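You operate a simulated robot arm through the tools that you are given. There is no shell and no other tool. Be economical: measure what you need, move in short steps, check, and stop when the job is done.

The job below is to be done with a simulated robot arm. You get a single attempt, and the scene is never put back.

## Task
Press the pale and the pink dough ball flat on the biscuit tray.
Fine: move both to the tray first; put the biscuit press back; leave the third ball. Set down upright: biscuit press.

It is judged by the outcome, as a careful person would: the job done as asked, and still so three seconds after it is handed in. It fails if anything else is knocked over, pushed out of place, dropped, spilled or broken.

## Robot
A 7-joint arm with a two-finger parallel gripper, fixed in place. Base frame: the origin is at the foot of the arm, x ahead of it, y to its left, z up; the work surface is at about z = 0. Units: m, rad, N and s.
With the tool pointing down near the work surface it reaches from about 0.22 to 0.58 m from the base axis. Its first joint turns from -1.152 to 1.152 rad. Payload 2.5 kg.
Tool frame: the origin (TCP) lies between the finger pads and is the grasp point; the fingertips stand 0.023 m ahead of it; z points along the fingers, y is the line along which they close. Largest opening 0.094 m; finger width 0.038, thickness 0.01; the body of the gripper, 0.054 by 0.096 m, starts 0.039 m behind the TCP.
Orientation is that of the tool frame in the base frame, as a unit quaternion [w, x, y, z]. With the fingers straight down and closing along the base's y, the tool's x points along the base's -x, its y along +y and its z along -z.

## Interface
- The arm moves only by the tool drive_tool. Its argument "steps" is a list of rows, each an object of numbers (a shift or turn left out is 0, a gripper value left out holds the last): "rx", "ry", "rz": the turn, a rotation vector about the tool's x, y, z in units of 120 degrees (1.0 is 120 degrees); "tx", "ty", "tz": the shift along the tool's x, y, z in units of 100 mm (1.0 is 100 mm); "fingers": the finger opening in m, from 0 to 0.094. In form: [{"rx": .., "ry": .., "rz": .., "tx": .., "ty": .., "tz": .., "fingers": ..}, ...]. A call has 1 to 20 rows; each row is the pose to reach, as a shift and turn from the pose commanded when the call began, along the tool's axes at that moment. A call with a number of a shift or a turn outside -1 to 1 is refused whole. Each row takes 0.2 s and may step no farther than 0.05 m and 0.15 rad from the row before; otherwise, or with a gripper value out of range, the whole call is refused. Where a pose cannot be reached the arm comes as near as it can. A force on the tool above 40 N (or 10 N above the force at the start of the call, whichever is more), or a blocked arm, ends the call early, and 0.2 s more pass. The fingers move at their own pace (about 0.108 m/s each) and stop on an object; they squeeze with about 37 N. The grip force told is the motor's: it shows also when the fingers shut on nothing. Time passes only in rows, and 0.2 s behind the last, so rows that repeat a pose let the fingers close. It gives the time, the measured TCP pose, the force on the tool (base axes), the opening and the grip force at its end, in the units of the frame above (readings bear some noise), with the torque about the TCP (base axes, N m) and any sound that the robot's microphone picked up.
- Cameras (640 x 400 px; columns grow to the right, rows downward): "scene" is fixed at [0.1117, -0.4062, 0.5393]; the picture's right is [0.85, -0.53, 0.00], its down [-0.26, -0.41, -0.87] and it looks along [0.46, 0.74, -0.49] (base axes); focal length 327 px, centre (320, 200). "wrist" rides on the gripper at [0.086, 0.016, -0.074] in the tool frame; the picture's right is [-0.18, 0.98, 0.00], its down [-0.58, -0.11, -0.81] and it looks along [-0.79, -0.15, 0.59] (tool axes); focal length 243 px, centre (320, 200). There is no depth. A picture from a camera that has moved, and an enlarged one, comes with that camera's place and axes in the base frame and with its lens. The place of the scene camera against the robot may be out by one fixed shift of up to 0.018 m in any direction.
- grab_frame(camera): a new picture of that camera. No time passes.
- enlarge(camera, box): a new picture of the part [left, top, right, bottom] of that camera's present view, enlarged. No time passes.
- hand_in(): hands the job in; it is judged then, once.

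Work in short steps. Places have to be worked out from the pictures, the camera data and where the tool is seen: move nearer, look again, correct. Check each grasp and each placing, and mend what went wrong. You have 120 turns and 84 pictures in all, those below and enlarged ones among them. Open the gripper and draw the arm clear of the work before you hand the job in, unless the task says otherwise; then end with one line.

The tools are called as a command line: name --argument value ..., lists and objects as JSON in quotes. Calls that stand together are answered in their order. drive_tool: Moves the arm, as the interface text tells. Its arguments: {"type":"object","properties":{"steps":{"type":"array","items":{"type":"object","properties":{"rx":{"type":"number"},"ry":{"type":"number"},"rz":{"type":"number"},"tx":{"type":"number"},"ty":{"type":"number"},"tz":{"type":"number"},"fingers":{"type":"number"}}}}},"required":["steps"]} The other tools are called the same way: grab_frame (camera) takes a picture; enlarge (camera, box) takes an enlarged picture of a part of a camera's view; hand_in () hands the job in.

At the start:

```text
time: 0.0
ee_pos: [0.4427, 0.0843, 0.2747]
orientation: [0.0, 0.001, 1.0, -0.001]
force: [0.3, -0.8, -0.1]
torque: [-0.01, 0.02, 0.02]
finger_gap: 0.0941
finger_force: 0.1
```

scene: 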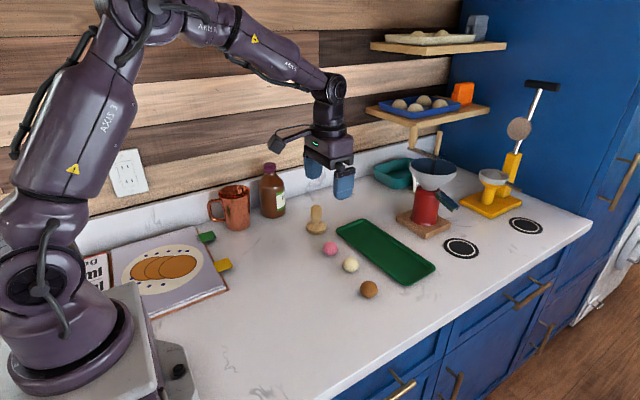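
wrist: 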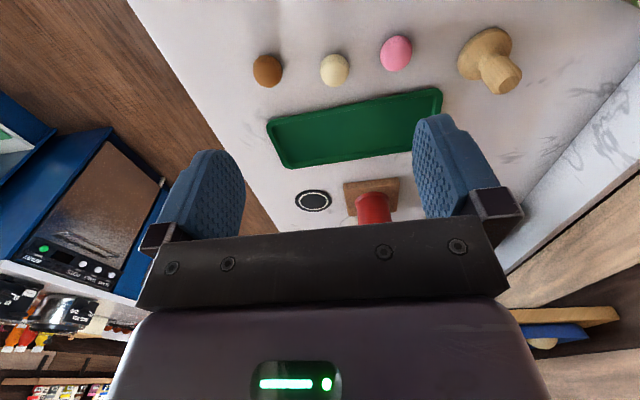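

The balls come out at roughly pink (0.509, 0.168), pale (0.515, 0.089) and brown (0.500, 0.001). The tray spans about x 0.585–0.69, and the press is near (0.537, 0.286). I'll move above the pale ball and look closer.

drive_tool --steps '[{"tx": -0.2, "tz": 0.3, "fingers": 0.065}, {"tx": -0.45, "tz": 0.6}, {"tx": -0.7, "ty": 0.04, "tz": 0.95}, {"tx": -0.72, "ty": 0.045, "tz": 1.0}, {"tx": -0.72, "ty": 0.045, "tz": 1.0}]'

grab_frame --camera "wrist"

enlarge --camera "scene" --box '[280, 180, 460, 310]'

```text
time: 1.2
ee_pos: [0.516, 0.09, 0.176]
orientation: [0.0, 0.0, 1.0, 0.0]
force: [0.4, -0.2, -0.3]
torque: [-0.03, -0.02, -0.01]
finger_gap: 0.065
finger_force: 0.0
```

```text
81 pictures are left
camera wrist: at [0.4287, 0.1046, 0.25], right [0.18, 0.98, 0.0], down [0.58, -0.11, 0.81], along [0.79, -0.15, -0.59], focal length 243 px, centre (320, 200)
```

wrist: 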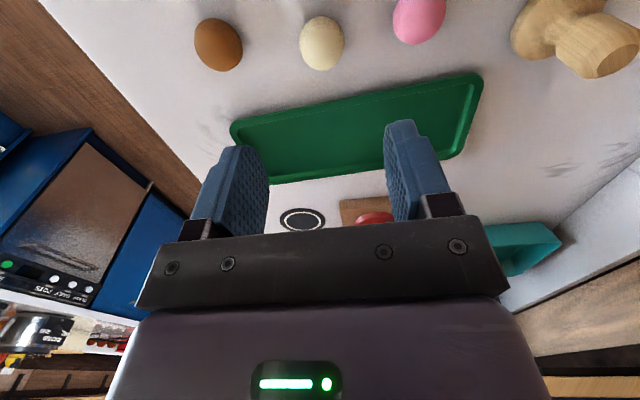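

```text
3.08 times, centred on (370, 245) of scene
camera zoom: at [0.1117, -0.4062, 0.5393], right [0.85, -0.53, 0.0], down [-0.26, -0.41, -0.87], along [0.46, 0.74, -0.49], focal length 1005 px, centre (166, 62)
```

zoom: 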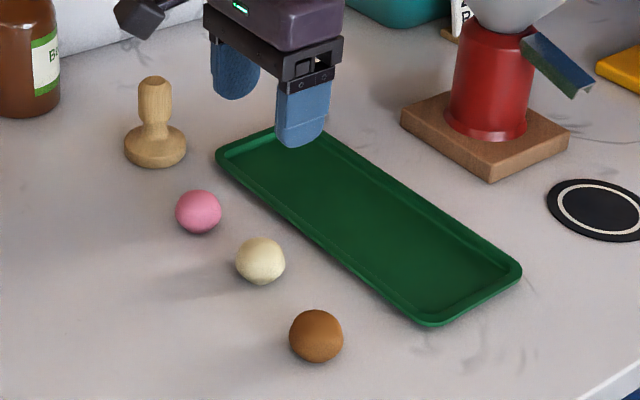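

The pale ball measures (0.5155, 0.090), so the gripper is already centred over it. I descend straight down in two calls.

drive_tool --steps '[{"tz": 0.35}, {"tz": 0.7}, {"tz": 0.95}, {"tz": 0.95}]'

grab_frame --camera "scene"

```text
time: 2.2
ee_pos: [0.5148, 0.0893, 0.0795]
orientation: [0.0, 0.0, 1.0, 0.0]
force: [-0.2, 0.3, -0.1]
torque: [0.01, 0.04, 0.01]
finger_gap: 0.065
finger_force: 0.2
```

```text
79 pictures are left
```

scene: 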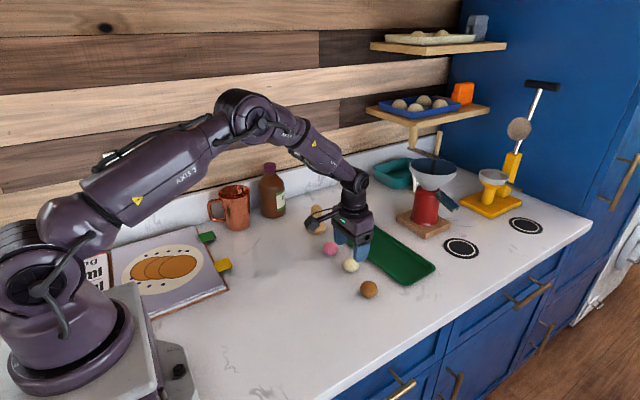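

The fingers straddle the pale ball. I descend to z≈0.028 and close gently to just under the ball's width.

drive_tool --steps '[{"tz": 0.3}, {"tz": 0.51}, {"tz": 0.51, "fingers": 0.05}, {"tz": 0.51, "fingers": 0.042}, {"tz": 0.51, "fingers": 0.036}, {"tz": 0.51, "fingers": 0.036}]'

grab_frame --camera "wrist"

```text
time: 3.6
ee_pos: [0.5144, 0.0896, 0.0307]
orientation: [0.0, 0.0, 1.0, 0.0]
force: [-0.4, -0.7, -0.2]
torque: [0.0, 0.03, 0.02]
finger_gap: 0.0389
finger_force: 36.9
```

```text
78 pictures are left
camera wrist: at [0.4282, 0.1044, 0.1054], right [0.18, 0.98, 0.0], down [0.58, -0.11, 0.81], along [0.79, -0.15, -0.59], focal length 243 px, centre (320, 200)
```

wrist: 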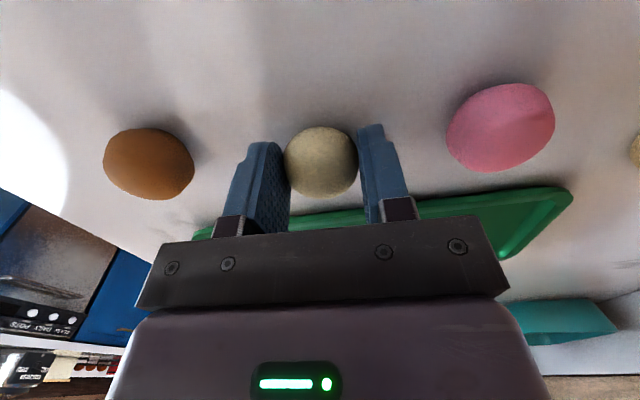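

The ball is gripped, with the gap holding at 0.039. I lift it and head out toward (0.63, 0.03) to see how far the arm reaches.

drive_tool --steps '[{"tz": -0.3}, {"tz": -0.6}, {"tx": -0.35, "ty": -0.2, "tz": -0.6}, {"tx": -0.7, "ty": -0.4, "tz": -0.6}, {"tx": -1.0, "ty": -0.6, "tz": -0.6}, {"tx": -1.0, "ty": -0.6, "tz": -0.6}]'

```text
time: 5.0
ee_pos: [0.5972, 0.0269, 0.0893]
orientation: [-0.002, 0.0, 1.0, 0.0]
force: [-0.1, 0.3, -0.5]
torque: [-0.03, -0.04, 0.0]
finger_gap: 0.0385
finger_force: 37.0
out of reach, approached as far as the arm can: row 5, 6
```

With the tool vertical, reach ends near x≈0.597. I tilt the fingers outward about 20° to gain reach.

drive_tool --steps '[{"ry": -0.06}, {"ry": -0.12}, {"ry": -0.17}, {"ry": -0.17, "tx": -0.1}, {"ry": -0.17, "tx": -0.16}, {"ry": -0.17, "tx": -0.16}]'

grab_frame --camera "scene"

grab_frame --camera "wrist"

```text
time: 6.4
ee_pos: [0.6141, 0.0281, 0.0897]
orientation: [0.177, 0.0, 0.984, -0.001]
force: [-0.6, -0.2, 0.0]
torque: [0.02, -0.01, 0.0]
finger_gap: 0.0388
finger_force: 37.1
```

```text
77 pictures are left
```

scene: 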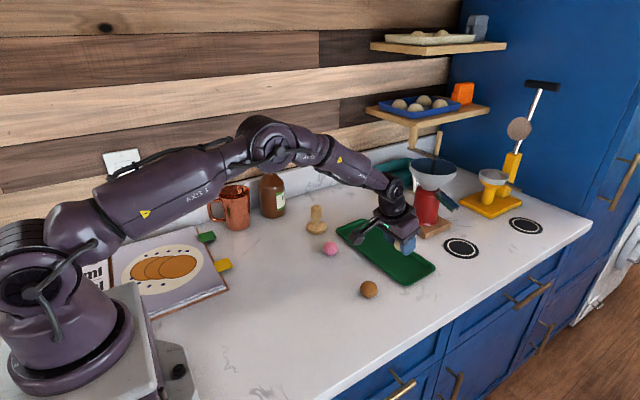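

```text
76 pictures are left
camera wrist: at [0.5072, 0.043, 0.1303], right [0.17, 0.98, 0.06], down [0.26, -0.11, 0.96], along [0.95, -0.15, -0.28], focal length 243 px, centre (320, 200)
```

wrist: 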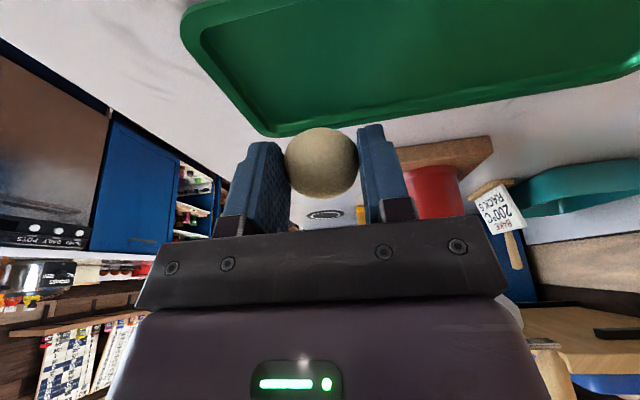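

The 20° tilt works and x=0.614 is reached. Now I lower toward the tray at x≈0.629, z≈0.040.

drive_tool --steps '[{"tx": 0.01, "tz": 0.17}, {"tx": 0.02, "tz": 0.34}, {"tx": 0.033, "tz": 0.521}, {"tx": 0.033, "tz": 0.521}]'

enlarge --camera "scene" --box '[320, 180, 480, 300]'

```text
time: 7.4
ee_pos: [0.6298, 0.0302, 0.0401]
orientation: [0.177, 0.001, 0.984, 0.0]
force: [-0.4, -0.2, 0.0]
torque: [0.02, 0.01, -0.02]
finger_gap: 0.0384
finger_force: 36.7
```

```text
3.33 times, centred on (400, 240) of scene
camera zoom: at [0.1117, -0.4062, 0.5393], right [0.85, -0.53, 0.0], down [-0.26, -0.41, -0.87], along [0.46, 0.74, -0.49], focal length 1089 px, centre (53, 67)
```

zoom: 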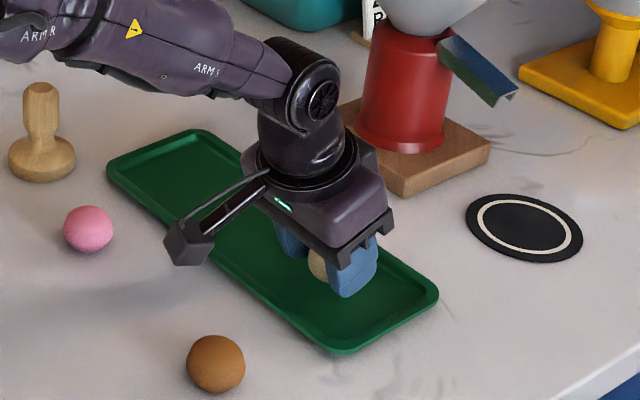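

It is well placed over the tray. I lower in small steps and watch for contact force.

drive_tool --steps '[{"tx": 0.007, "tz": 0.019}, {"tx": 0.014, "tz": 0.037}, {"tx": 0.014, "tz": 0.037}]'

```text
time: 8.2
ee_pos: [0.6299, 0.0283, 0.0368]
orientation: [0.177, 0.0, 0.984, 0.0]
force: [-0.3, 0.1, -0.5]
torque: [0.0, 0.01, -0.01]
finger_gap: 0.0385
finger_force: 37.3
```

drive_tool --steps '[{"tx": 0.005, "tz": 0.014}, {"tx": 0.01, "tz": 0.028}, {"tx": 0.01, "tz": 0.028}]'

enlarge --camera "wrist" --box '[220, 80, 420, 260]'

```text
time: 9.0
ee_pos: [0.6323, 0.0283, 0.0358]
orientation: [0.18, 0.0, 0.984, 0.001]
force: [-0.9, 0.5, 13.5]
torque: [0.06, 0.0, 0.02]
finger_gap: 0.0386
finger_force: 37.1
```

```text
2.22 times, centred on (320, 170) of wrist
camera zoom: at [0.5246, 0.0438, 0.075], right [0.17, 0.98, 0.07], down [0.26, -0.11, 0.96], along [0.95, -0.15, -0.27], focal length 539 px, centre (320, 267)
```

zoom: 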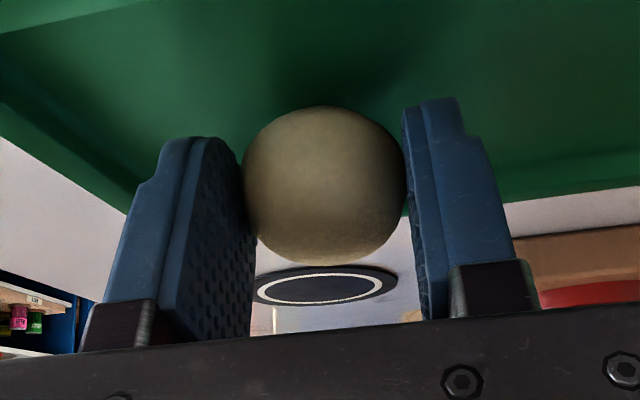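

There is a 13 N contact at z≈0.036, so the ball is on the tray floor. I back off 1 mm, open, and rise straight up.

drive_tool --steps '[{"tx": -0.006, "tz": -0.016}, {"tx": -0.006, "tz": -0.016, "fingers": 0.048}, {"tx": -0.006, "tz": -0.016, "fingers": 0.06}, {"tx": -0.006, "tz": -0.016, "fingers": 0.06}, {"tx": -0.08, "tz": -0.22}, {"tx": -0.2, "tz": -0.55}, {"tx": -0.3, "tz": -0.82}, {"tx": -0.3, "tz": -0.82}]'

grab_frame --camera "scene"

grab_frame --camera "wrist"

```text
time: 10.8
ee_pos: [0.6293, 0.0298, 0.1204]
orientation: [0.177, -0.001, 0.984, 0.0]
force: [0.0, 0.1, 0.6]
torque: [0.02, -0.01, -0.01]
finger_gap: 0.0601
finger_force: 0.0
```

```text
73 pictures are left
```

scene: 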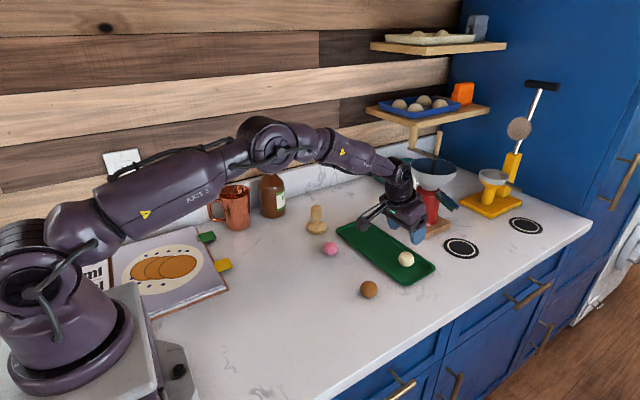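

```text
72 pictures are left
camera wrist: at [0.5222, 0.0436, 0.1604], right [0.17, 0.98, 0.06], down [0.26, -0.11, 0.96], along [0.95, -0.15, -0.28], focal length 243 px, centre (320, 200)
```

wrist: 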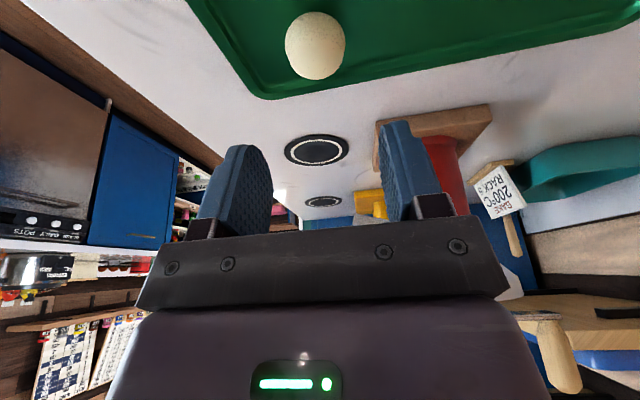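

The pale ball sits on the tray at about (0.64, 0.03). I keep the tilt and move back toward the pink ball.

drive_tool --steps '[{"tx": 0.3, "ty": 0.3, "tz": -0.11}, {"tx": 0.6, "ty": 0.6, "tz": -0.22}, {"tx": 0.9, "ty": 0.9, "tz": -0.334}, {"tx": 1.0, "ty": 1.0, "tz": -0.371}, {"tx": 1.0, "ty": 1.0, "tz": -0.371}]'

grab_frame --camera "wrist"

```text
time: 12.0
ee_pos: [0.5215, 0.128, 0.1212]
orientation: [0.177, 0.0, 0.984, 0.0]
force: [0.0, 0.2, 0.1]
torque: [-0.02, 0.01, -0.04]
finger_gap: 0.0601
finger_force: 0.1
```

```text
71 pictures are left
camera wrist: at [0.4155, 0.1435, 0.1611], right [0.17, 0.98, 0.06], down [0.26, -0.11, 0.96], along [0.95, -0.15, -0.28], focal length 243 px, centre (320, 200)
```

wrist: 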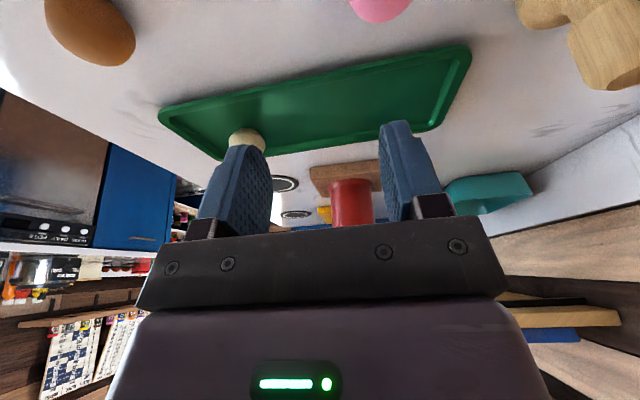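

Pink stays at (0.512, 0.169). I shift over it, descend along the vertical, and close.

drive_tool --steps '[{"tx": 0.136, "ty": 0.41, "tz": -0.05}, {"tx": 0.31, "ty": 0.41, "tz": 0.418}, {"tx": 0.442, "ty": 0.41, "tz": 0.774}, {"tx": 0.442, "ty": 0.41, "tz": 0.774}]'

grab_frame --camera "wrist"

```text
time: 13.0
ee_pos: [0.5073, 0.1717, 0.0332]
orientation: [0.177, 0.0, 0.984, -0.001]
force: [-0.5, 0.1, -0.5]
torque: [0.01, 0.02, 0.01]
finger_gap: 0.0599
finger_force: 0.1
```

```text
70 pictures are left
camera wrist: at [0.4012, 0.1872, 0.0733], right [0.17, 0.98, 0.06], down [0.26, -0.11, 0.96], along [0.95, -0.15, -0.28], focal length 243 px, centre (320, 200)
```

wrist: 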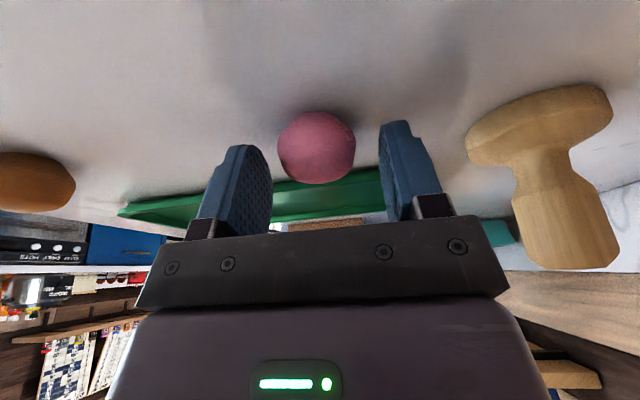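

The pink ball is between the pads. I close gently.

drive_tool --steps '[{"fingers": 0.05}, {"fingers": 0.042}, {"fingers": 0.036}, {"fingers": 0.036}]'

grab_frame --camera "wrist"

```text
time: 14.0
ee_pos: [0.5077, 0.1723, 0.0334]
orientation: [0.176, 0.0, 0.984, 0.0]
force: [0.1, 0.3, 0.7]
torque: [0.01, 0.01, 0.0]
finger_gap: 0.0386
finger_force: 37.2
```

```text
69 pictures are left
camera wrist: at [0.4011, 0.1872, 0.0737], right [0.17, 0.98, 0.06], down [0.26, -0.11, 0.96], along [0.95, -0.15, -0.28], focal length 243 px, centre (320, 200)
```

wrist: 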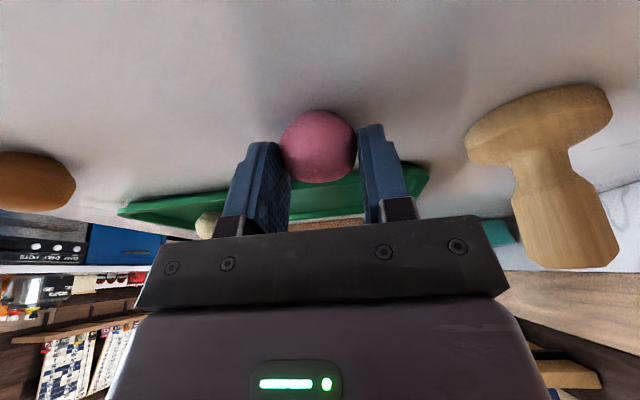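

The grip holds. I lift 6 cm and go out toward the tray at y≈0.125.

drive_tool --steps '[{"tx": -0.1, "tz": -0.28}, {"tx": -0.209, "tz": -0.562}, {"tx": -0.5, "ty": -0.15, "tz": -0.45}, {"tx": -0.8, "ty": -0.35, "tz": -0.34}, {"tx": -0.959, "ty": -0.47, "tz": -0.284}, {"tx": -0.959, "ty": -0.47, "tz": -0.284}]'

```text
time: 15.4
ee_pos: [0.5886, 0.1234, 0.0939]
orientation: [0.177, -0.001, 0.984, 0.0]
force: [0.2, -0.7, -0.5]
torque: [-0.02, -0.02, 0.01]
finger_gap: 0.0391
finger_force: 36.8
```

Now I extend 4.4 cm farther and lower 5 cm.

drive_tool --steps '[{"tx": -0.2, "tz": 0.075}, {"tx": -0.412, "tz": 0.153}, {"tx": -0.33, "tz": 0.38}, {"tx": -0.238, "tz": 0.622}, {"tx": -0.238, "tz": 0.622}]'

enlarge --camera "scene" --box '[320, 180, 480, 300]'

```text
time: 16.6
ee_pos: [0.6319, 0.1258, 0.0435]
orientation: [0.178, -0.001, 0.984, 0.0]
force: [0.4, -0.6, 0.5]
torque: [-0.01, 0.0, 0.0]
finger_gap: 0.0387
finger_force: 36.8
```

```text
3.33 times, centred on (400, 240) of scene
camera zoom: at [0.1117, -0.4062, 0.5393], right [0.85, -0.53, 0.0], down [-0.26, -0.41, -0.87], along [0.46, 0.74, -0.49], focal length 1089 px, centre (53, 67)
```

zoom: 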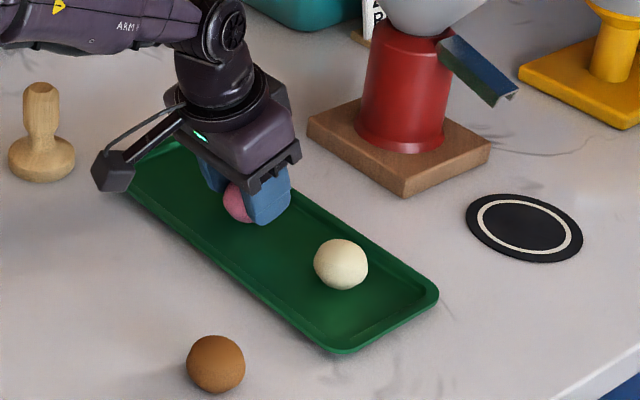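

Pink is over the tray, clear of pale. I lower in small steps to contact.

drive_tool --steps '[{"tx": 0.007, "tz": 0.019}, {"tx": 0.012, "tz": 0.033}, {"tx": 0.016, "tz": 0.042}, {"tx": 0.016, "tz": 0.042}]'

```text
time: 17.6
ee_pos: [0.6328, 0.1232, 0.0378]
orientation: [0.177, 0.0, 0.984, -0.001]
force: [0.7, 0.1, -0.4]
torque: [-0.01, 0.02, -0.01]
finger_gap: 0.0386
finger_force: 36.6
```

drive_tool --steps '[{"tx": 0.003, "tz": 0.01}, {"tx": 0.007, "tz": 0.018}, {"tx": 0.007, "tz": 0.018}]'

```text
time: 18.4
ee_pos: [0.6332, 0.1231, 0.0372]
orientation: [0.179, 0.0, 0.984, 0.001]
force: [-1.6, -0.2, 7.4]
torque: [0.02, 0.03, -0.01]
finger_gap: 0.0389
finger_force: 36.9
```

Contact shows 7 N. I release at this height and rise.

drive_tool --steps '[{"tx": -0.004, "tz": -0.01}, {"tx": -0.004, "tz": -0.01, "fingers": 0.048}, {"tx": -0.004, "tz": -0.01, "fingers": 0.06}, {"tx": -0.004, "tz": -0.01, "fingers": 0.06}, {"tx": -0.08, "tz": -0.22}, {"tx": -0.2, "tz": -0.55}, {"tx": -0.35, "tz": -0.94}, {"tx": -0.35, "tz": -0.94}]'

enlarge --camera "scene" --box '[280, 180, 460, 310]'

grab_frame --camera "wrist"

```text
time: 20.2
ee_pos: [0.6305, 0.1234, 0.1385]
orientation: [0.178, -0.001, 0.984, 0.0]
force: [-0.4, -1.2, -0.1]
torque: [-0.04, -0.01, -0.02]
finger_gap: 0.0601
finger_force: 0.0
```

```text
3.08 times, centred on (370, 245) of scene
camera zoom: at [0.1117, -0.4062, 0.5393], right [0.85, -0.53, 0.0], down [-0.26, -0.41, -0.87], along [0.46, 0.74, -0.49], focal length 1005 px, centre (166, 62)
```

zoom: 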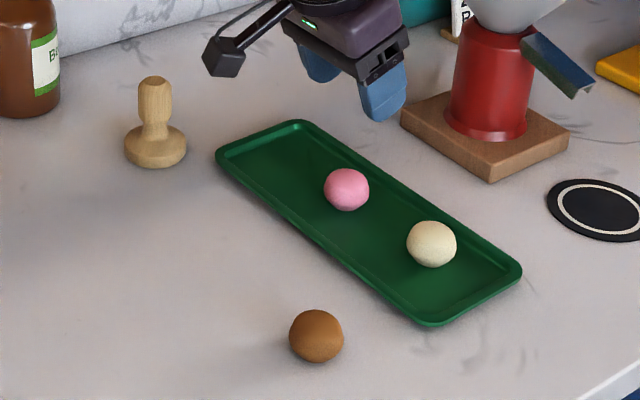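

```text
66 pictures are left
camera wrist: at [0.5243, 0.1378, 0.1779], right [0.17, 0.98, 0.06], down [0.26, -0.11, 0.96], along [0.95, -0.15, -0.28], focal length 243 px, centre (320, 200)
```

wrist: 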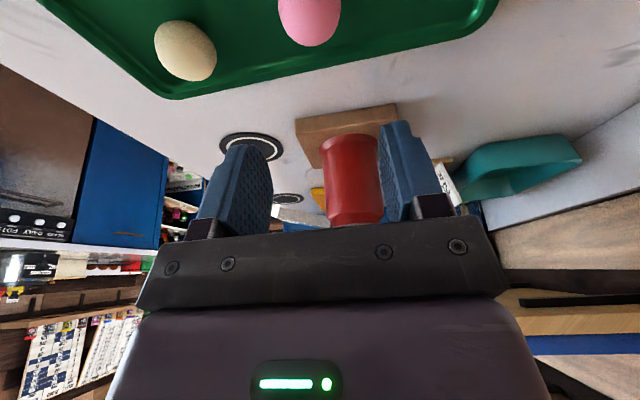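

Both balls rest on the tray: pale ≈(0.641, 0.029), pink ≈(0.631, 0.120). Next is the biscuit press near (0.54, 0.287), so I move part of the way and look.

drive_tool --steps '[{"tx": 0.3, "ty": 0.3, "tz": -0.11}, {"tx": 0.6, "ty": 0.6, "tz": -0.22}, {"tx": 0.9, "ty": 0.9, "tz": -0.334}, {"tx": 0.98, "ty": 0.95, "tz": -0.364}, {"tx": 0.98, "ty": 0.95, "tz": -0.364}]'

grab_frame --camera "wrist"

```text
time: 21.4
ee_pos: [0.5283, 0.2185, 0.138]
orientation: [0.176, 0.0, 0.984, 0.001]
force: [-0.3, 0.0, 0.1]
torque: [0.04, -0.02, 0.0]
finger_gap: 0.0599
finger_force: 0.1
```

```text
65 pictures are left
camera wrist: at [0.4213, 0.2335, 0.1776], right [0.17, 0.98, 0.06], down [0.26, -0.11, 0.96], along [0.95, -0.15, -0.28], focal length 243 px, centre (320, 200)
```

wrist: 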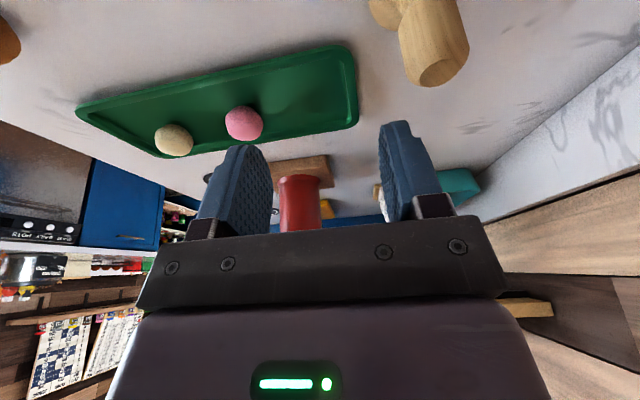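

The handle top is at about (0.538, 0.286) and 0.078 high. I go over it, then descend partway and check.

drive_tool --steps '[{"tx": -0.05, "ty": 0.35, "tz": 0.02, "fingers": 0.066}, {"tx": -0.094, "ty": 0.68, "tz": 0.035}, {"tx": -0.094, "ty": 0.68, "tz": 0.035}, {"tx": -0.024, "ty": 0.68, "tz": 0.222}, {"tx": -0.024, "ty": 0.68, "tz": 0.222}]'

grab_frame --camera "wrist"

enlarge --camera "scene" --box '[250, 150, 410, 270]'

```text
time: 22.6
ee_pos: [0.5378, 0.2869, 0.1165]
orientation: [0.178, 0.0, 0.984, -0.001]
force: [0.2, -0.8, 0.3]
torque: [0.01, 0.01, -0.01]
finger_gap: 0.0662
finger_force: 0.1
```

```text
64 pictures are left
camera wrist: at [0.4311, 0.3017, 0.156], right [0.17, 0.98, 0.06], down [0.26, -0.11, 0.96], along [0.95, -0.15, -0.28], focal length 243 px, centre (320, 200)
```

wrist: 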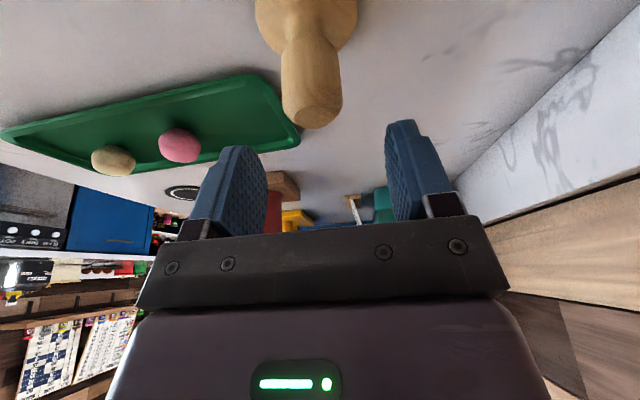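

```text
3.33 times, centred on (330, 210) of scene
camera zoom: at [0.1117, -0.4062, 0.5393], right [0.85, -0.53, 0.0], down [-0.26, -0.41, -0.87], along [0.46, 0.74, -0.49], focal length 1089 px, centre (287, 167)
```

zoom: 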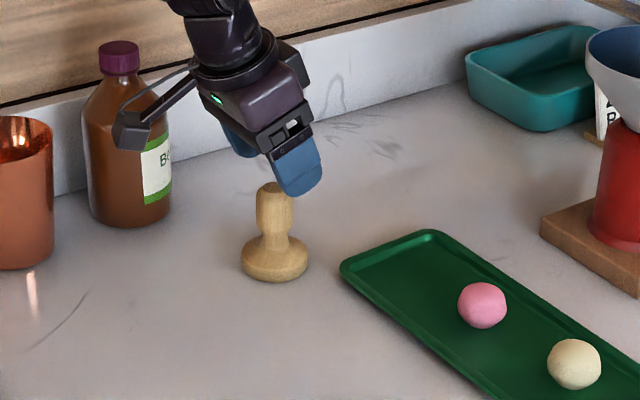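

The handle lies between the fingers. I descend to z≈0.058 around it and check before closing.

drive_tool --steps '[{"tx": 0.1, "tz": 0.25}, {"tx": 0.18, "tz": 0.42}, {"tx": 0.232, "tz": 0.538}, {"tx": 0.232, "tz": 0.538}]'

grab_frame --camera "wrist"

enlarge --camera "scene" --box '[250, 150, 410, 270]'

```text
time: 23.6
ee_pos: [0.5341, 0.2883, 0.0572]
orientation: [0.177, 0.001, 0.984, 0.001]
force: [0.1, -0.3, -0.1]
torque: [0.01, -0.01, -0.01]
finger_gap: 0.0662
finger_force: 0.0
```

```text
62 pictures are left
camera wrist: at [0.4277, 0.3024, 0.0972], right [0.17, 0.98, 0.06], down [0.26, -0.11, 0.96], along [0.95, -0.15, -0.28], focal length 243 px, centre (320, 200)
```

wrist: 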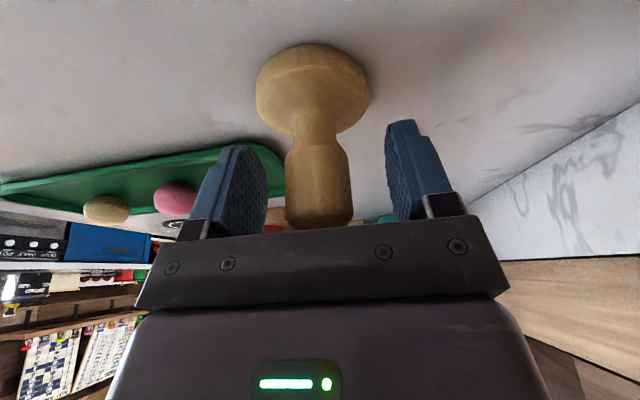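

```text
3.33 times, centred on (330, 210) of scene
camera zoom: at [0.1117, -0.4062, 0.5393], right [0.85, -0.53, 0.0], down [-0.26, -0.41, -0.87], along [0.46, 0.74, -0.49], focal length 1089 px, centre (287, 167)
```

zoom: 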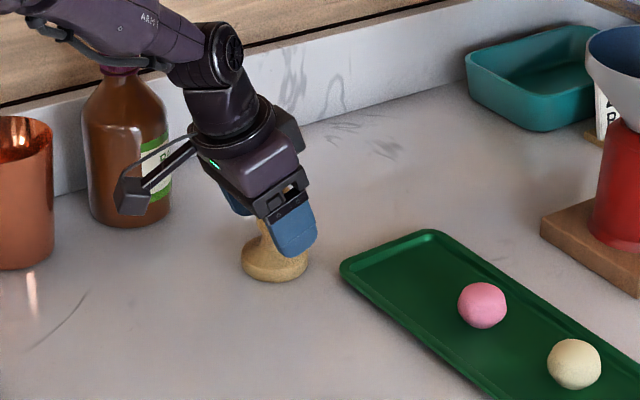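

The handle is centred between the pads. I note the pick pose (0.534, 0.288, 0.057) for the return and close.

drive_tool --steps '[{"fingers": 0.045}, {"fingers": 0.034}, {"fingers": 0.022}, {"fingers": 0.022}, {"fingers": 0.022}]'

grab_frame --camera "wrist"

```text
time: 24.8
ee_pos: [0.5353, 0.2875, 0.057]
orientation: [0.177, -0.001, 0.984, 0.001]
force: [-0.8, 0.2, 0.0]
torque: [0.01, -0.06, 0.02]
finger_gap: 0.0309
finger_force: 36.6
```

```text
60 pictures are left
camera wrist: at [0.4277, 0.3023, 0.0973], right [0.17, 0.98, 0.06], down [0.26, -0.11, 0.96], along [0.95, -0.15, -0.28], focal length 243 px, centre (320, 200)
```

wrist: 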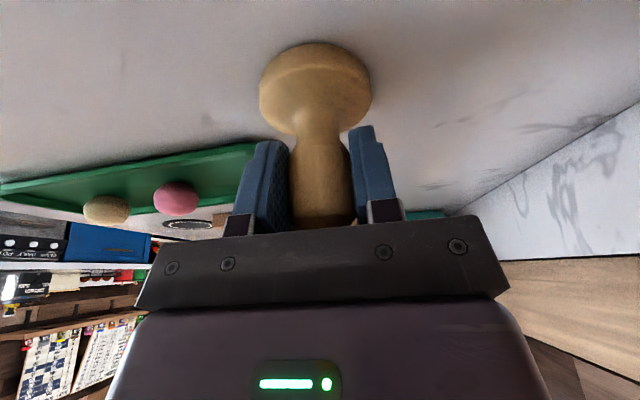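

Gripped at 0.031 m. I lift 7 cm and check that the press stays upright.

drive_tool --steps '[{"tx": -0.04, "tz": -0.1}, {"tx": -0.12, "tz": -0.33}, {"tx": -0.244, "tz": -0.656}, {"tx": -0.244, "tz": -0.656}]'

enlarge --camera "scene" --box '[250, 130, 410, 250]'

```text
time: 25.8
ee_pos: [0.5354, 0.2863, 0.1277]
orientation: [0.177, 0.0, 0.984, 0.0]
force: [-0.4, 0.1, -1.3]
torque: [0.03, 0.02, -0.01]
finger_gap: 0.0308
finger_force: 37.5
```

```text
3.33 times, centred on (330, 190) of scene
camera zoom: at [0.1117, -0.4062, 0.5393], right [0.85, -0.53, 0.0], down [-0.26, -0.41, -0.87], along [0.46, 0.74, -0.49], focal length 1089 px, centre (287, 233)
```

zoom: 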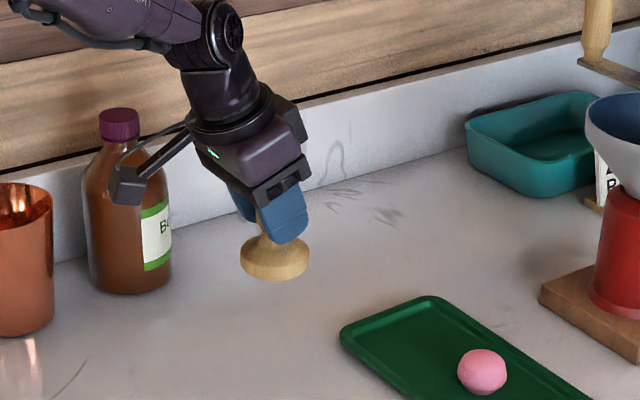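

The press hangs upright. I move toward the pink ball at (0.631, 0.120).

drive_tool --steps '[{"tx": -0.12, "ty": -0.3, "tz": 0.04}, {"tx": -0.25, "ty": -0.6, "tz": 0.09}, {"tx": -0.38, "ty": -0.85, "tz": 0.14}, {"tx": -0.469, "ty": -1.0, "tz": 0.174}, {"tx": -0.469, "ty": -1.0, "tz": 0.174}]'

```text
time: 27.0
ee_pos: [0.5849, 0.1863, 0.1258]
orientation: [0.177, -0.002, 0.984, 0.0]
force: [0.4, 0.3, -0.9]
torque: [0.01, 0.0, 0.0]
finger_gap: 0.031
finger_force: 37.5
```

drive_tool --steps '[{"tx": -0.2, "ty": -0.3, "tz": 0.075}, {"tx": -0.38, "ty": -0.58, "tz": 0.14}, {"tx": -0.431, "ty": -0.66, "tz": 0.16}, {"tx": -0.431, "ty": -0.66, "tz": 0.16}]'

grab_frame --camera "wrist"

enlarge --camera "scene" --box '[320, 170, 480, 290]'

```text
time: 28.0
ee_pos: [0.6312, 0.1205, 0.1265]
orientation: [0.177, 0.0, 0.984, 0.0]
force: [-0.1, 0.0, -1.0]
torque: [-0.02, 0.0, 0.02]
finger_gap: 0.031
finger_force: 36.8
```

```text
58 pictures are left
camera wrist: at [0.5236, 0.1348, 0.1665], right [0.17, 0.98, 0.06], down [0.26, -0.11, 0.96], along [0.95, -0.15, -0.28], focal length 243 px, centre (320, 200)
```

wrist: 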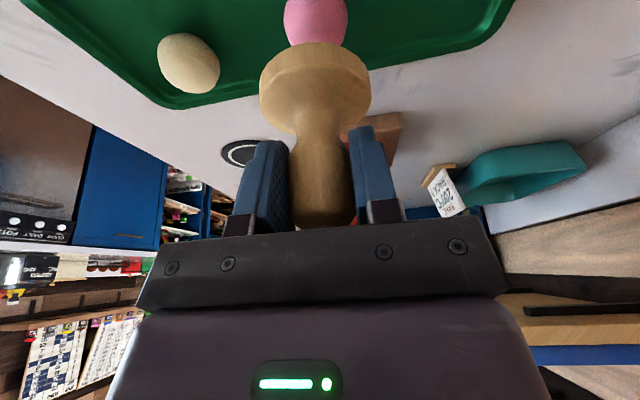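

```text
3.33 times, centred on (400, 230) of scene
camera zoom: at [0.1117, -0.4062, 0.5393], right [0.85, -0.53, 0.0], down [-0.26, -0.41, -0.87], along [0.46, 0.74, -0.49], focal length 1089 px, centre (53, 100)
```

zoom: 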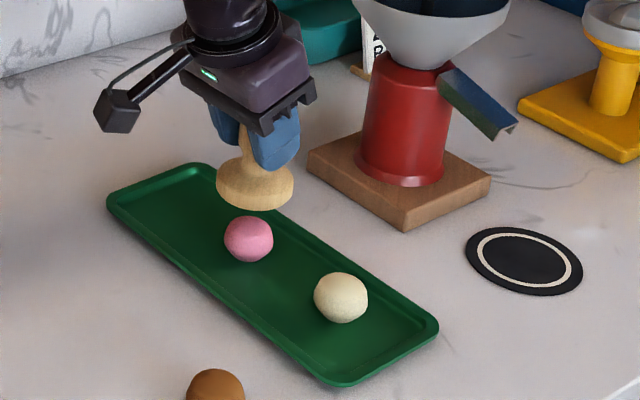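

From the scene view the press axis sits within 1–2 mm of the pink ball. I lower to near contact, then press slowly.

drive_tool --steps '[{"tx": 0.08, "tz": 0.22}, {"tx": 0.097, "tz": 0.262}, {"tx": 0.104, "tz": 0.281}, {"tx": 0.111, "tz": 0.3}, {"tx": 0.118, "tz": 0.318}, {"tx": 0.125, "tz": 0.337}]'

```text
time: 29.4
ee_pos: [0.6309, 0.1203, 0.0923]
orientation: [0.177, 0.001, 0.984, 0.0]
force: [-2.0, 1.1, 3.2]
torque: [-0.04, 0.09, 0.0]
finger_gap: 0.0309
finger_force: 36.9
```

Contact force is a light 3 N at z=0.092. I continue pressing slowly.

drive_tool --steps '[{"tx": 0.01, "tz": 0.028}, {"tx": 0.021, "tz": 0.056}, {"tx": 0.031, "tz": 0.084}, {"tx": 0.042, "tz": 0.112}, {"tx": 0.042, "tz": 0.112}]'

enlarge --camera "scene" --box '[320, 170, 480, 290]'

```text
time: 30.6
ee_pos: [0.6295, 0.1195, 0.0801]
orientation: [0.177, 0.001, 0.984, 0.0]
force: [-0.1, 0.8, -0.7]
torque: [0.0, 0.0, 0.0]
finger_gap: 0.0313
finger_force: 37.0
```

```text
3.33 times, centred on (400, 230) of scene
camera zoom: at [0.1117, -0.4062, 0.5393], right [0.85, -0.53, 0.0], down [-0.26, -0.41, -0.87], along [0.46, 0.74, -0.49], focal length 1089 px, centre (53, 100)
```

zoom: 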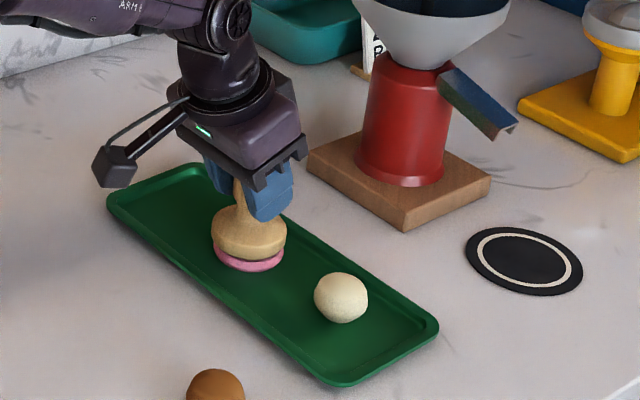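

The dough is spreading and has relaxed to zero force. I press further in small steps toward z≈0.070.

drive_tool --steps '[{"tx": 0.01, "tz": 0.028}, {"tx": 0.021, "tz": 0.056}, {"tx": 0.031, "tz": 0.084}, {"tx": 0.035, "tz": 0.094}, {"tx": 0.035, "tz": 0.094}, {"tx": 0.035, "tz": 0.094}]'

enlarge --camera "scene" --box '[340, 190, 440, 265]'

```text
time: 32.0
ee_pos: [0.6317, 0.1197, 0.0715]
orientation: [0.179, 0.0, 0.984, 0.001]
force: [0.5, 1.8, 12.2]
torque: [0.16, -0.13, 0.01]
finger_gap: 0.0309
finger_force: 37.3
```

```text
5.33 times, centred on (390, 228) of scene
camera zoom: at [0.1116, -0.4062, 0.5393], right [0.85, -0.53, 0.0], down [-0.26, -0.41, -0.87], along [0.46, 0.74, -0.49], focal length 1742 px, centre (-53, 53)
```

zoom: 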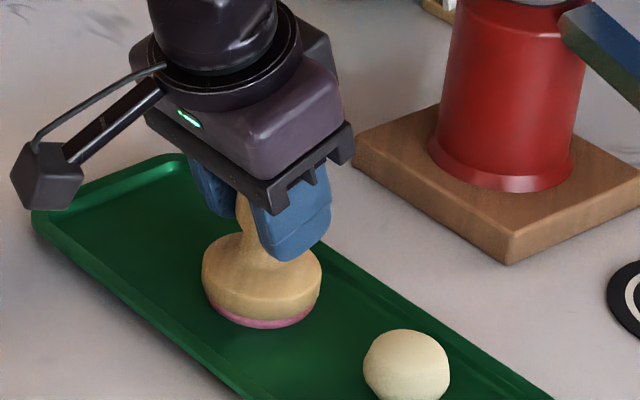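

Force now holds at 12 N and the disc is about 1 cm thick at the press's full width. One slightly firmer push will show whether it is at its end.

drive_tool --steps '[{"tx": 0.005, "tz": 0.014}, {"tx": 0.01, "tz": 0.028}, {"tx": 0.01, "tz": 0.028}]'

```text
time: 32.8
ee_pos: [0.6316, 0.1212, 0.0699]
orientation: [0.18, -0.001, 0.984, 0.001]
force: [1.3, 0.1, 21.9]
torque: [0.16, -0.12, 0.03]
finger_gap: 0.0311
finger_force: 37.2
```

The force rises to 22 N with little travel, so it is stiff and flat. I lift slowly.

drive_tool --steps '[{"tx": -0.02, "tz": -0.05}, {"tx": -0.06, "tz": -0.17}, {"tx": -0.13, "tz": -0.36}, {"tx": -0.2, "tz": -0.53}, {"tx": -0.2, "tz": -0.53}]'

enlarge --camera "scene" --box '[320, 170, 480, 290]'

grab_frame --camera "wrist"

```text
time: 34.0
ee_pos: [0.6296, 0.1191, 0.1222]
orientation: [0.176, 0.0, 0.984, 0.0]
force: [-0.2, 0.7, -0.2]
torque: [0.01, 0.02, -0.01]
finger_gap: 0.0311
finger_force: 37.1
```

```text
3.33 times, centred on (400, 230) of scene
camera zoom: at [0.1117, -0.4062, 0.5393], right [0.85, -0.53, 0.0], down [-0.26, -0.41, -0.87], along [0.46, 0.74, -0.49], focal length 1089 px, centre (53, 100)
```

zoom: 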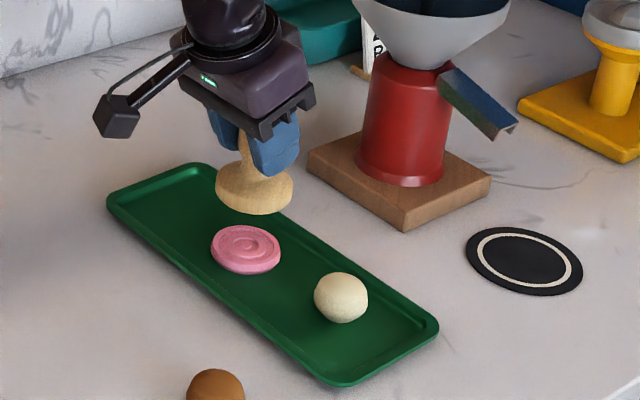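

```text
53 pictures are left
camera wrist: at [0.5227, 0.134, 0.1628], right [0.17, 0.98, 0.06], down [0.27, -0.11, 0.96], along [0.95, -0.15, -0.28], focal length 243 px, centre (320, 200)
```

wrist: 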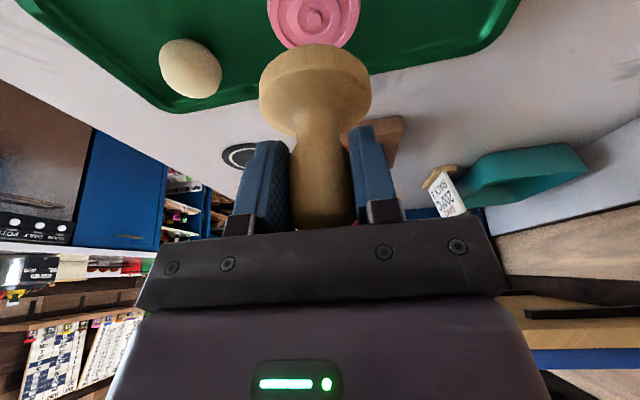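

The pink ball is cleanly flattened. Pale is at about (0.642, 0.030), so I move the press over it.

drive_tool --steps '[{"tx": -0.04, "ty": -0.3, "tz": 0.014}, {"tx": -0.08, "ty": -0.6, "tz": 0.028}, {"tx": -0.117, "ty": -0.89, "tz": 0.044}, {"tx": -0.117, "ty": -0.89, "tz": 0.044}]'

enlarge --camera "scene" --box '[320, 170, 480, 290]'

grab_frame --camera "wrist"

```text
time: 35.0
ee_pos: [0.6421, 0.0296, 0.1243]
orientation: [0.177, 0.0, 0.984, 0.0]
force: [0.4, 0.8, -0.4]
torque: [0.01, 0.03, -0.01]
finger_gap: 0.031
finger_force: 36.7
```

```text
3.33 times, centred on (400, 230) of scene
camera zoom: at [0.1117, -0.4062, 0.5393], right [0.85, -0.53, 0.0], down [-0.26, -0.41, -0.87], along [0.46, 0.74, -0.49], focal length 1089 px, centre (53, 100)
```

zoom: 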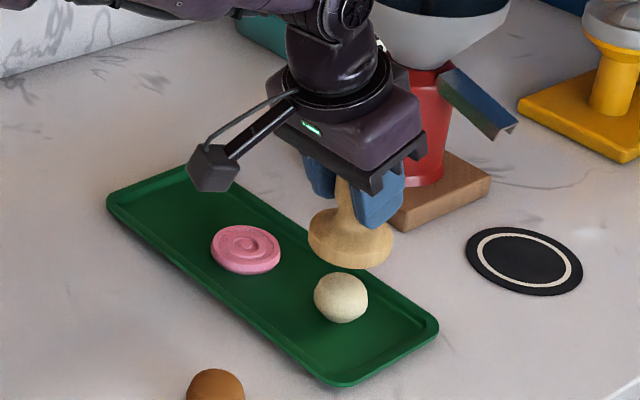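

```text
51 pictures are left
camera wrist: at [0.5366, 0.0445, 0.1639], right [0.17, 0.98, 0.06], down [0.26, -0.11, 0.96], along [0.95, -0.15, -0.28], focal length 243 px, centre (320, 200)
```

wrist: 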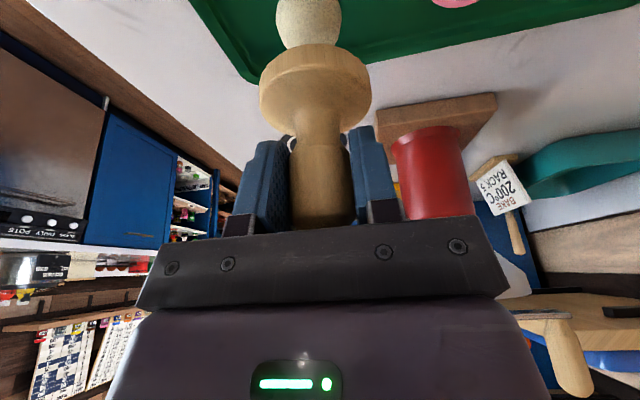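

The ball is about 3 mm to the −y side of the press axis. I correct that and press down in slow steps.

drive_tool --steps '[{"ty": -0.03, "tx": 0.035, "tz": 0.094}, {"ty": -0.03, "tx": 0.07, "tz": 0.187}, {"ty": -0.03, "tx": 0.094, "tz": 0.253}, {"ty": -0.03, "tx": 0.104, "tz": 0.281}, {"ty": -0.03, "tx": 0.115, "tz": 0.309}, {"ty": -0.03, "tx": 0.125, "tz": 0.337}, {"ty": -0.03, "tx": 0.136, "tz": 0.365}, {"ty": -0.03, "tx": 0.146, "tz": 0.393}, {"ty": -0.03, "tx": 0.153, "tz": 0.412}, {"ty": -0.03, "tx": 0.153, "tz": 0.412}]'

enlarge --camera "scene" --box '[320, 170, 480, 290]'

```text
time: 37.2
ee_pos: [0.6435, 0.0273, 0.08]
orientation: [0.177, 0.0, 0.984, 0.0]
force: [-0.5, 0.8, -1.4]
torque: [0.04, 0.02, 0.01]
finger_gap: 0.0311
finger_force: 36.6
```

```text
3.33 times, centred on (400, 230) of scene
camera zoom: at [0.1117, -0.4062, 0.5393], right [0.85, -0.53, 0.0], down [-0.26, -0.41, -0.87], along [0.46, 0.74, -0.49], focal length 1089 px, centre (53, 100)
```

zoom: 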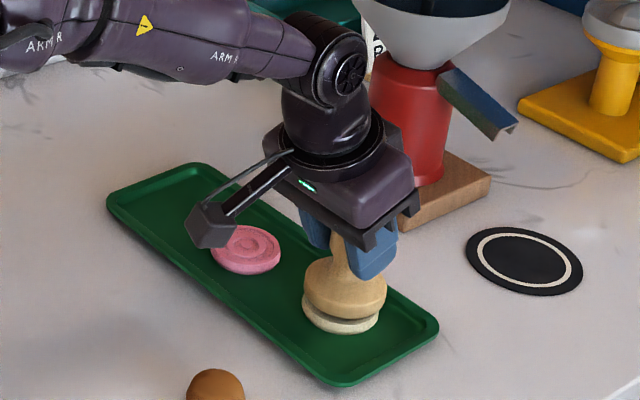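

It is flattening evenly. I continue down to about z≈0.070.

drive_tool --steps '[{"tx": 0.01, "tz": 0.028}, {"tx": 0.021, "tz": 0.056}, {"tx": 0.029, "tz": 0.08}, {"tx": 0.035, "tz": 0.094}, {"tx": 0.04, "tz": 0.108}, {"tx": 0.04, "tz": 0.108}]'

```text
time: 38.6
ee_pos: [0.6469, 0.0279, 0.0705]
orientation: [0.18, 0.0, 0.984, 0.0]
force: [-1.3, -0.3, 16.5]
torque: [0.1, 0.11, 0.07]
finger_gap: 0.031
finger_force: 37.3
```

Pressed to z=0.0705 at a sustained 16 N, about the same as pink. I lift slowly and check.

drive_tool --steps '[{"tx": -0.02, "tz": -0.05}, {"tx": -0.06, "tz": -0.17}, {"tx": -0.13, "tz": -0.36}, {"tx": -0.21, "tz": -0.56}, {"tx": -0.21, "tz": -0.56}]'

enlarge --camera "scene" --box '[320, 170, 480, 290]'

```text
time: 39.8
ee_pos: [0.6432, 0.0274, 0.1282]
orientation: [0.177, 0.0, 0.984, -0.001]
force: [0.5, 0.3, -0.7]
torque: [-0.02, 0.02, 0.03]
finger_gap: 0.0309
finger_force: 36.7
```

```text
3.33 times, centred on (400, 230) of scene
camera zoom: at [0.1117, -0.4062, 0.5393], right [0.85, -0.53, 0.0], down [-0.26, -0.41, -0.87], along [0.46, 0.74, -0.49], focal length 1089 px, centre (53, 100)
```

zoom: 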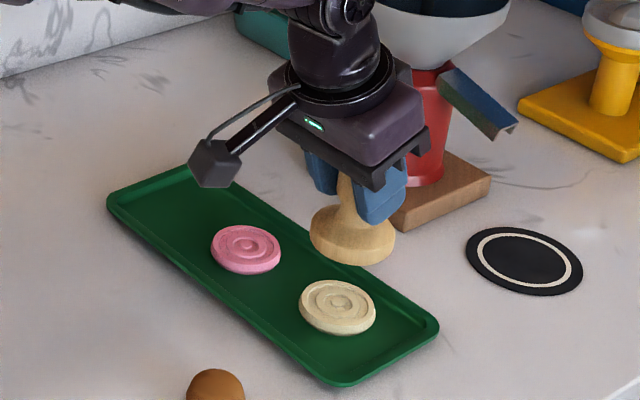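

Both are flat. I return the press toward its spot at (0.535, 0.2875) at height.

drive_tool --steps '[{"tx": 0.17, "ty": 0.35, "tz": -0.065}, {"tx": 0.35, "ty": 0.7, "tz": -0.13}, {"tx": 0.506, "ty": 1.0, "tz": -0.19}, {"tx": 0.506, "ty": 1.0, "tz": -0.19}]'

drive_tool --steps '[{"tx": 0.17, "ty": 0.35, "tz": -0.065}, {"tx": 0.35, "ty": 0.7, "tz": -0.13}, {"tx": 0.506, "ty": 1.0, "tz": -0.19}, {"tx": 0.506, "ty": 1.0, "tz": -0.19}]'

```text
time: 40.8
ee_pos: [0.5899, 0.1282, 0.1288]
orientation: [0.177, 0.0, 0.984, 0.0]
force: [-0.2, -0.1, -1.0]
torque: [0.02, 0.03, -0.03]
finger_gap: 0.0309
finger_force: 37.3
```

```text
time: 41.8
ee_pos: [0.5345, 0.2293, 0.1309]
orientation: [0.177, 0.0, 0.984, 0.0]
force: [0.1, 0.2, -1.0]
torque: [0.0, 0.02, -0.01]
finger_gap: 0.0309
finger_force: 37.1
```

Now I move across to y≈0.288 and lower to just above the counter.

drive_tool --steps '[{"ty": 0.3}, {"ty": 0.585}, {"ty": 0.585, "tx": 0.12, "tz": 0.32}, {"ty": 0.585, "tx": 0.2, "tz": 0.54}, {"ty": 0.585, "tx": 0.23, "tz": 0.62}, {"ty": 0.585, "tx": 0.23, "tz": 0.62}]'

enlarge --camera "scene" --box '[250, 150, 410, 270]'

grab_frame --camera "wrist"

```text
time: 43.2
ee_pos: [0.5364, 0.2871, 0.0613]
orientation: [0.177, 0.0, 0.984, 0.001]
force: [0.1, 0.3, -0.8]
torque: [0.0, 0.04, 0.02]
finger_gap: 0.0311
finger_force: 36.9
```

```text
3.33 times, centred on (330, 210) of scene
camera zoom: at [0.1117, -0.4062, 0.5393], right [0.85, -0.53, 0.0], down [-0.26, -0.41, -0.87], along [0.46, 0.74, -0.49], focal length 1089 px, centre (287, 167)
```

zoom: 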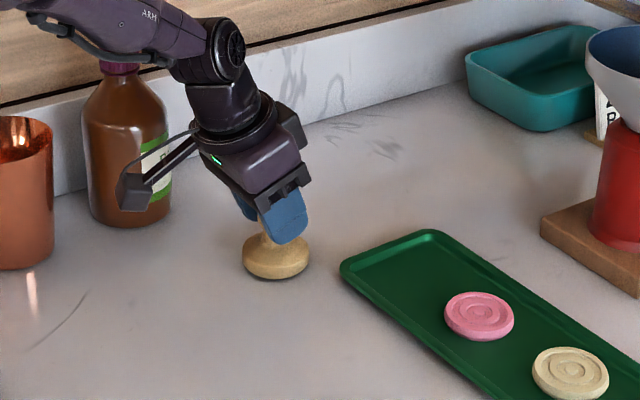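

```text
47 pictures are left
camera wrist: at [0.429, 0.3013, 0.101], right [0.17, 0.98, 0.06], down [0.26, -0.11, 0.96], along [0.95, -0.15, -0.28], focal length 243 px, centre (320, 200)
```

wrist: 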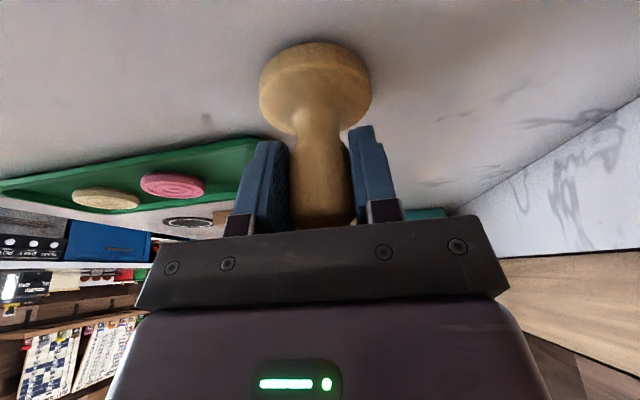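

Right position and upright, about 4 mm up. I lower until there is light contact.

drive_tool --steps '[{"tx": 0.007, "tz": 0.019}, {"tx": 0.014, "tz": 0.037}, {"tx": 0.017, "tz": 0.045}, {"tx": 0.017, "tz": 0.045}]'

```text
time: 44.2
ee_pos: [0.5362, 0.287, 0.0577]
orientation: [0.178, 0.001, 0.984, 0.001]
force: [-0.5, -0.1, 5.4]
torque: [-0.1, -0.17, -0.04]
finger_gap: 0.031
finger_force: 37.1
```

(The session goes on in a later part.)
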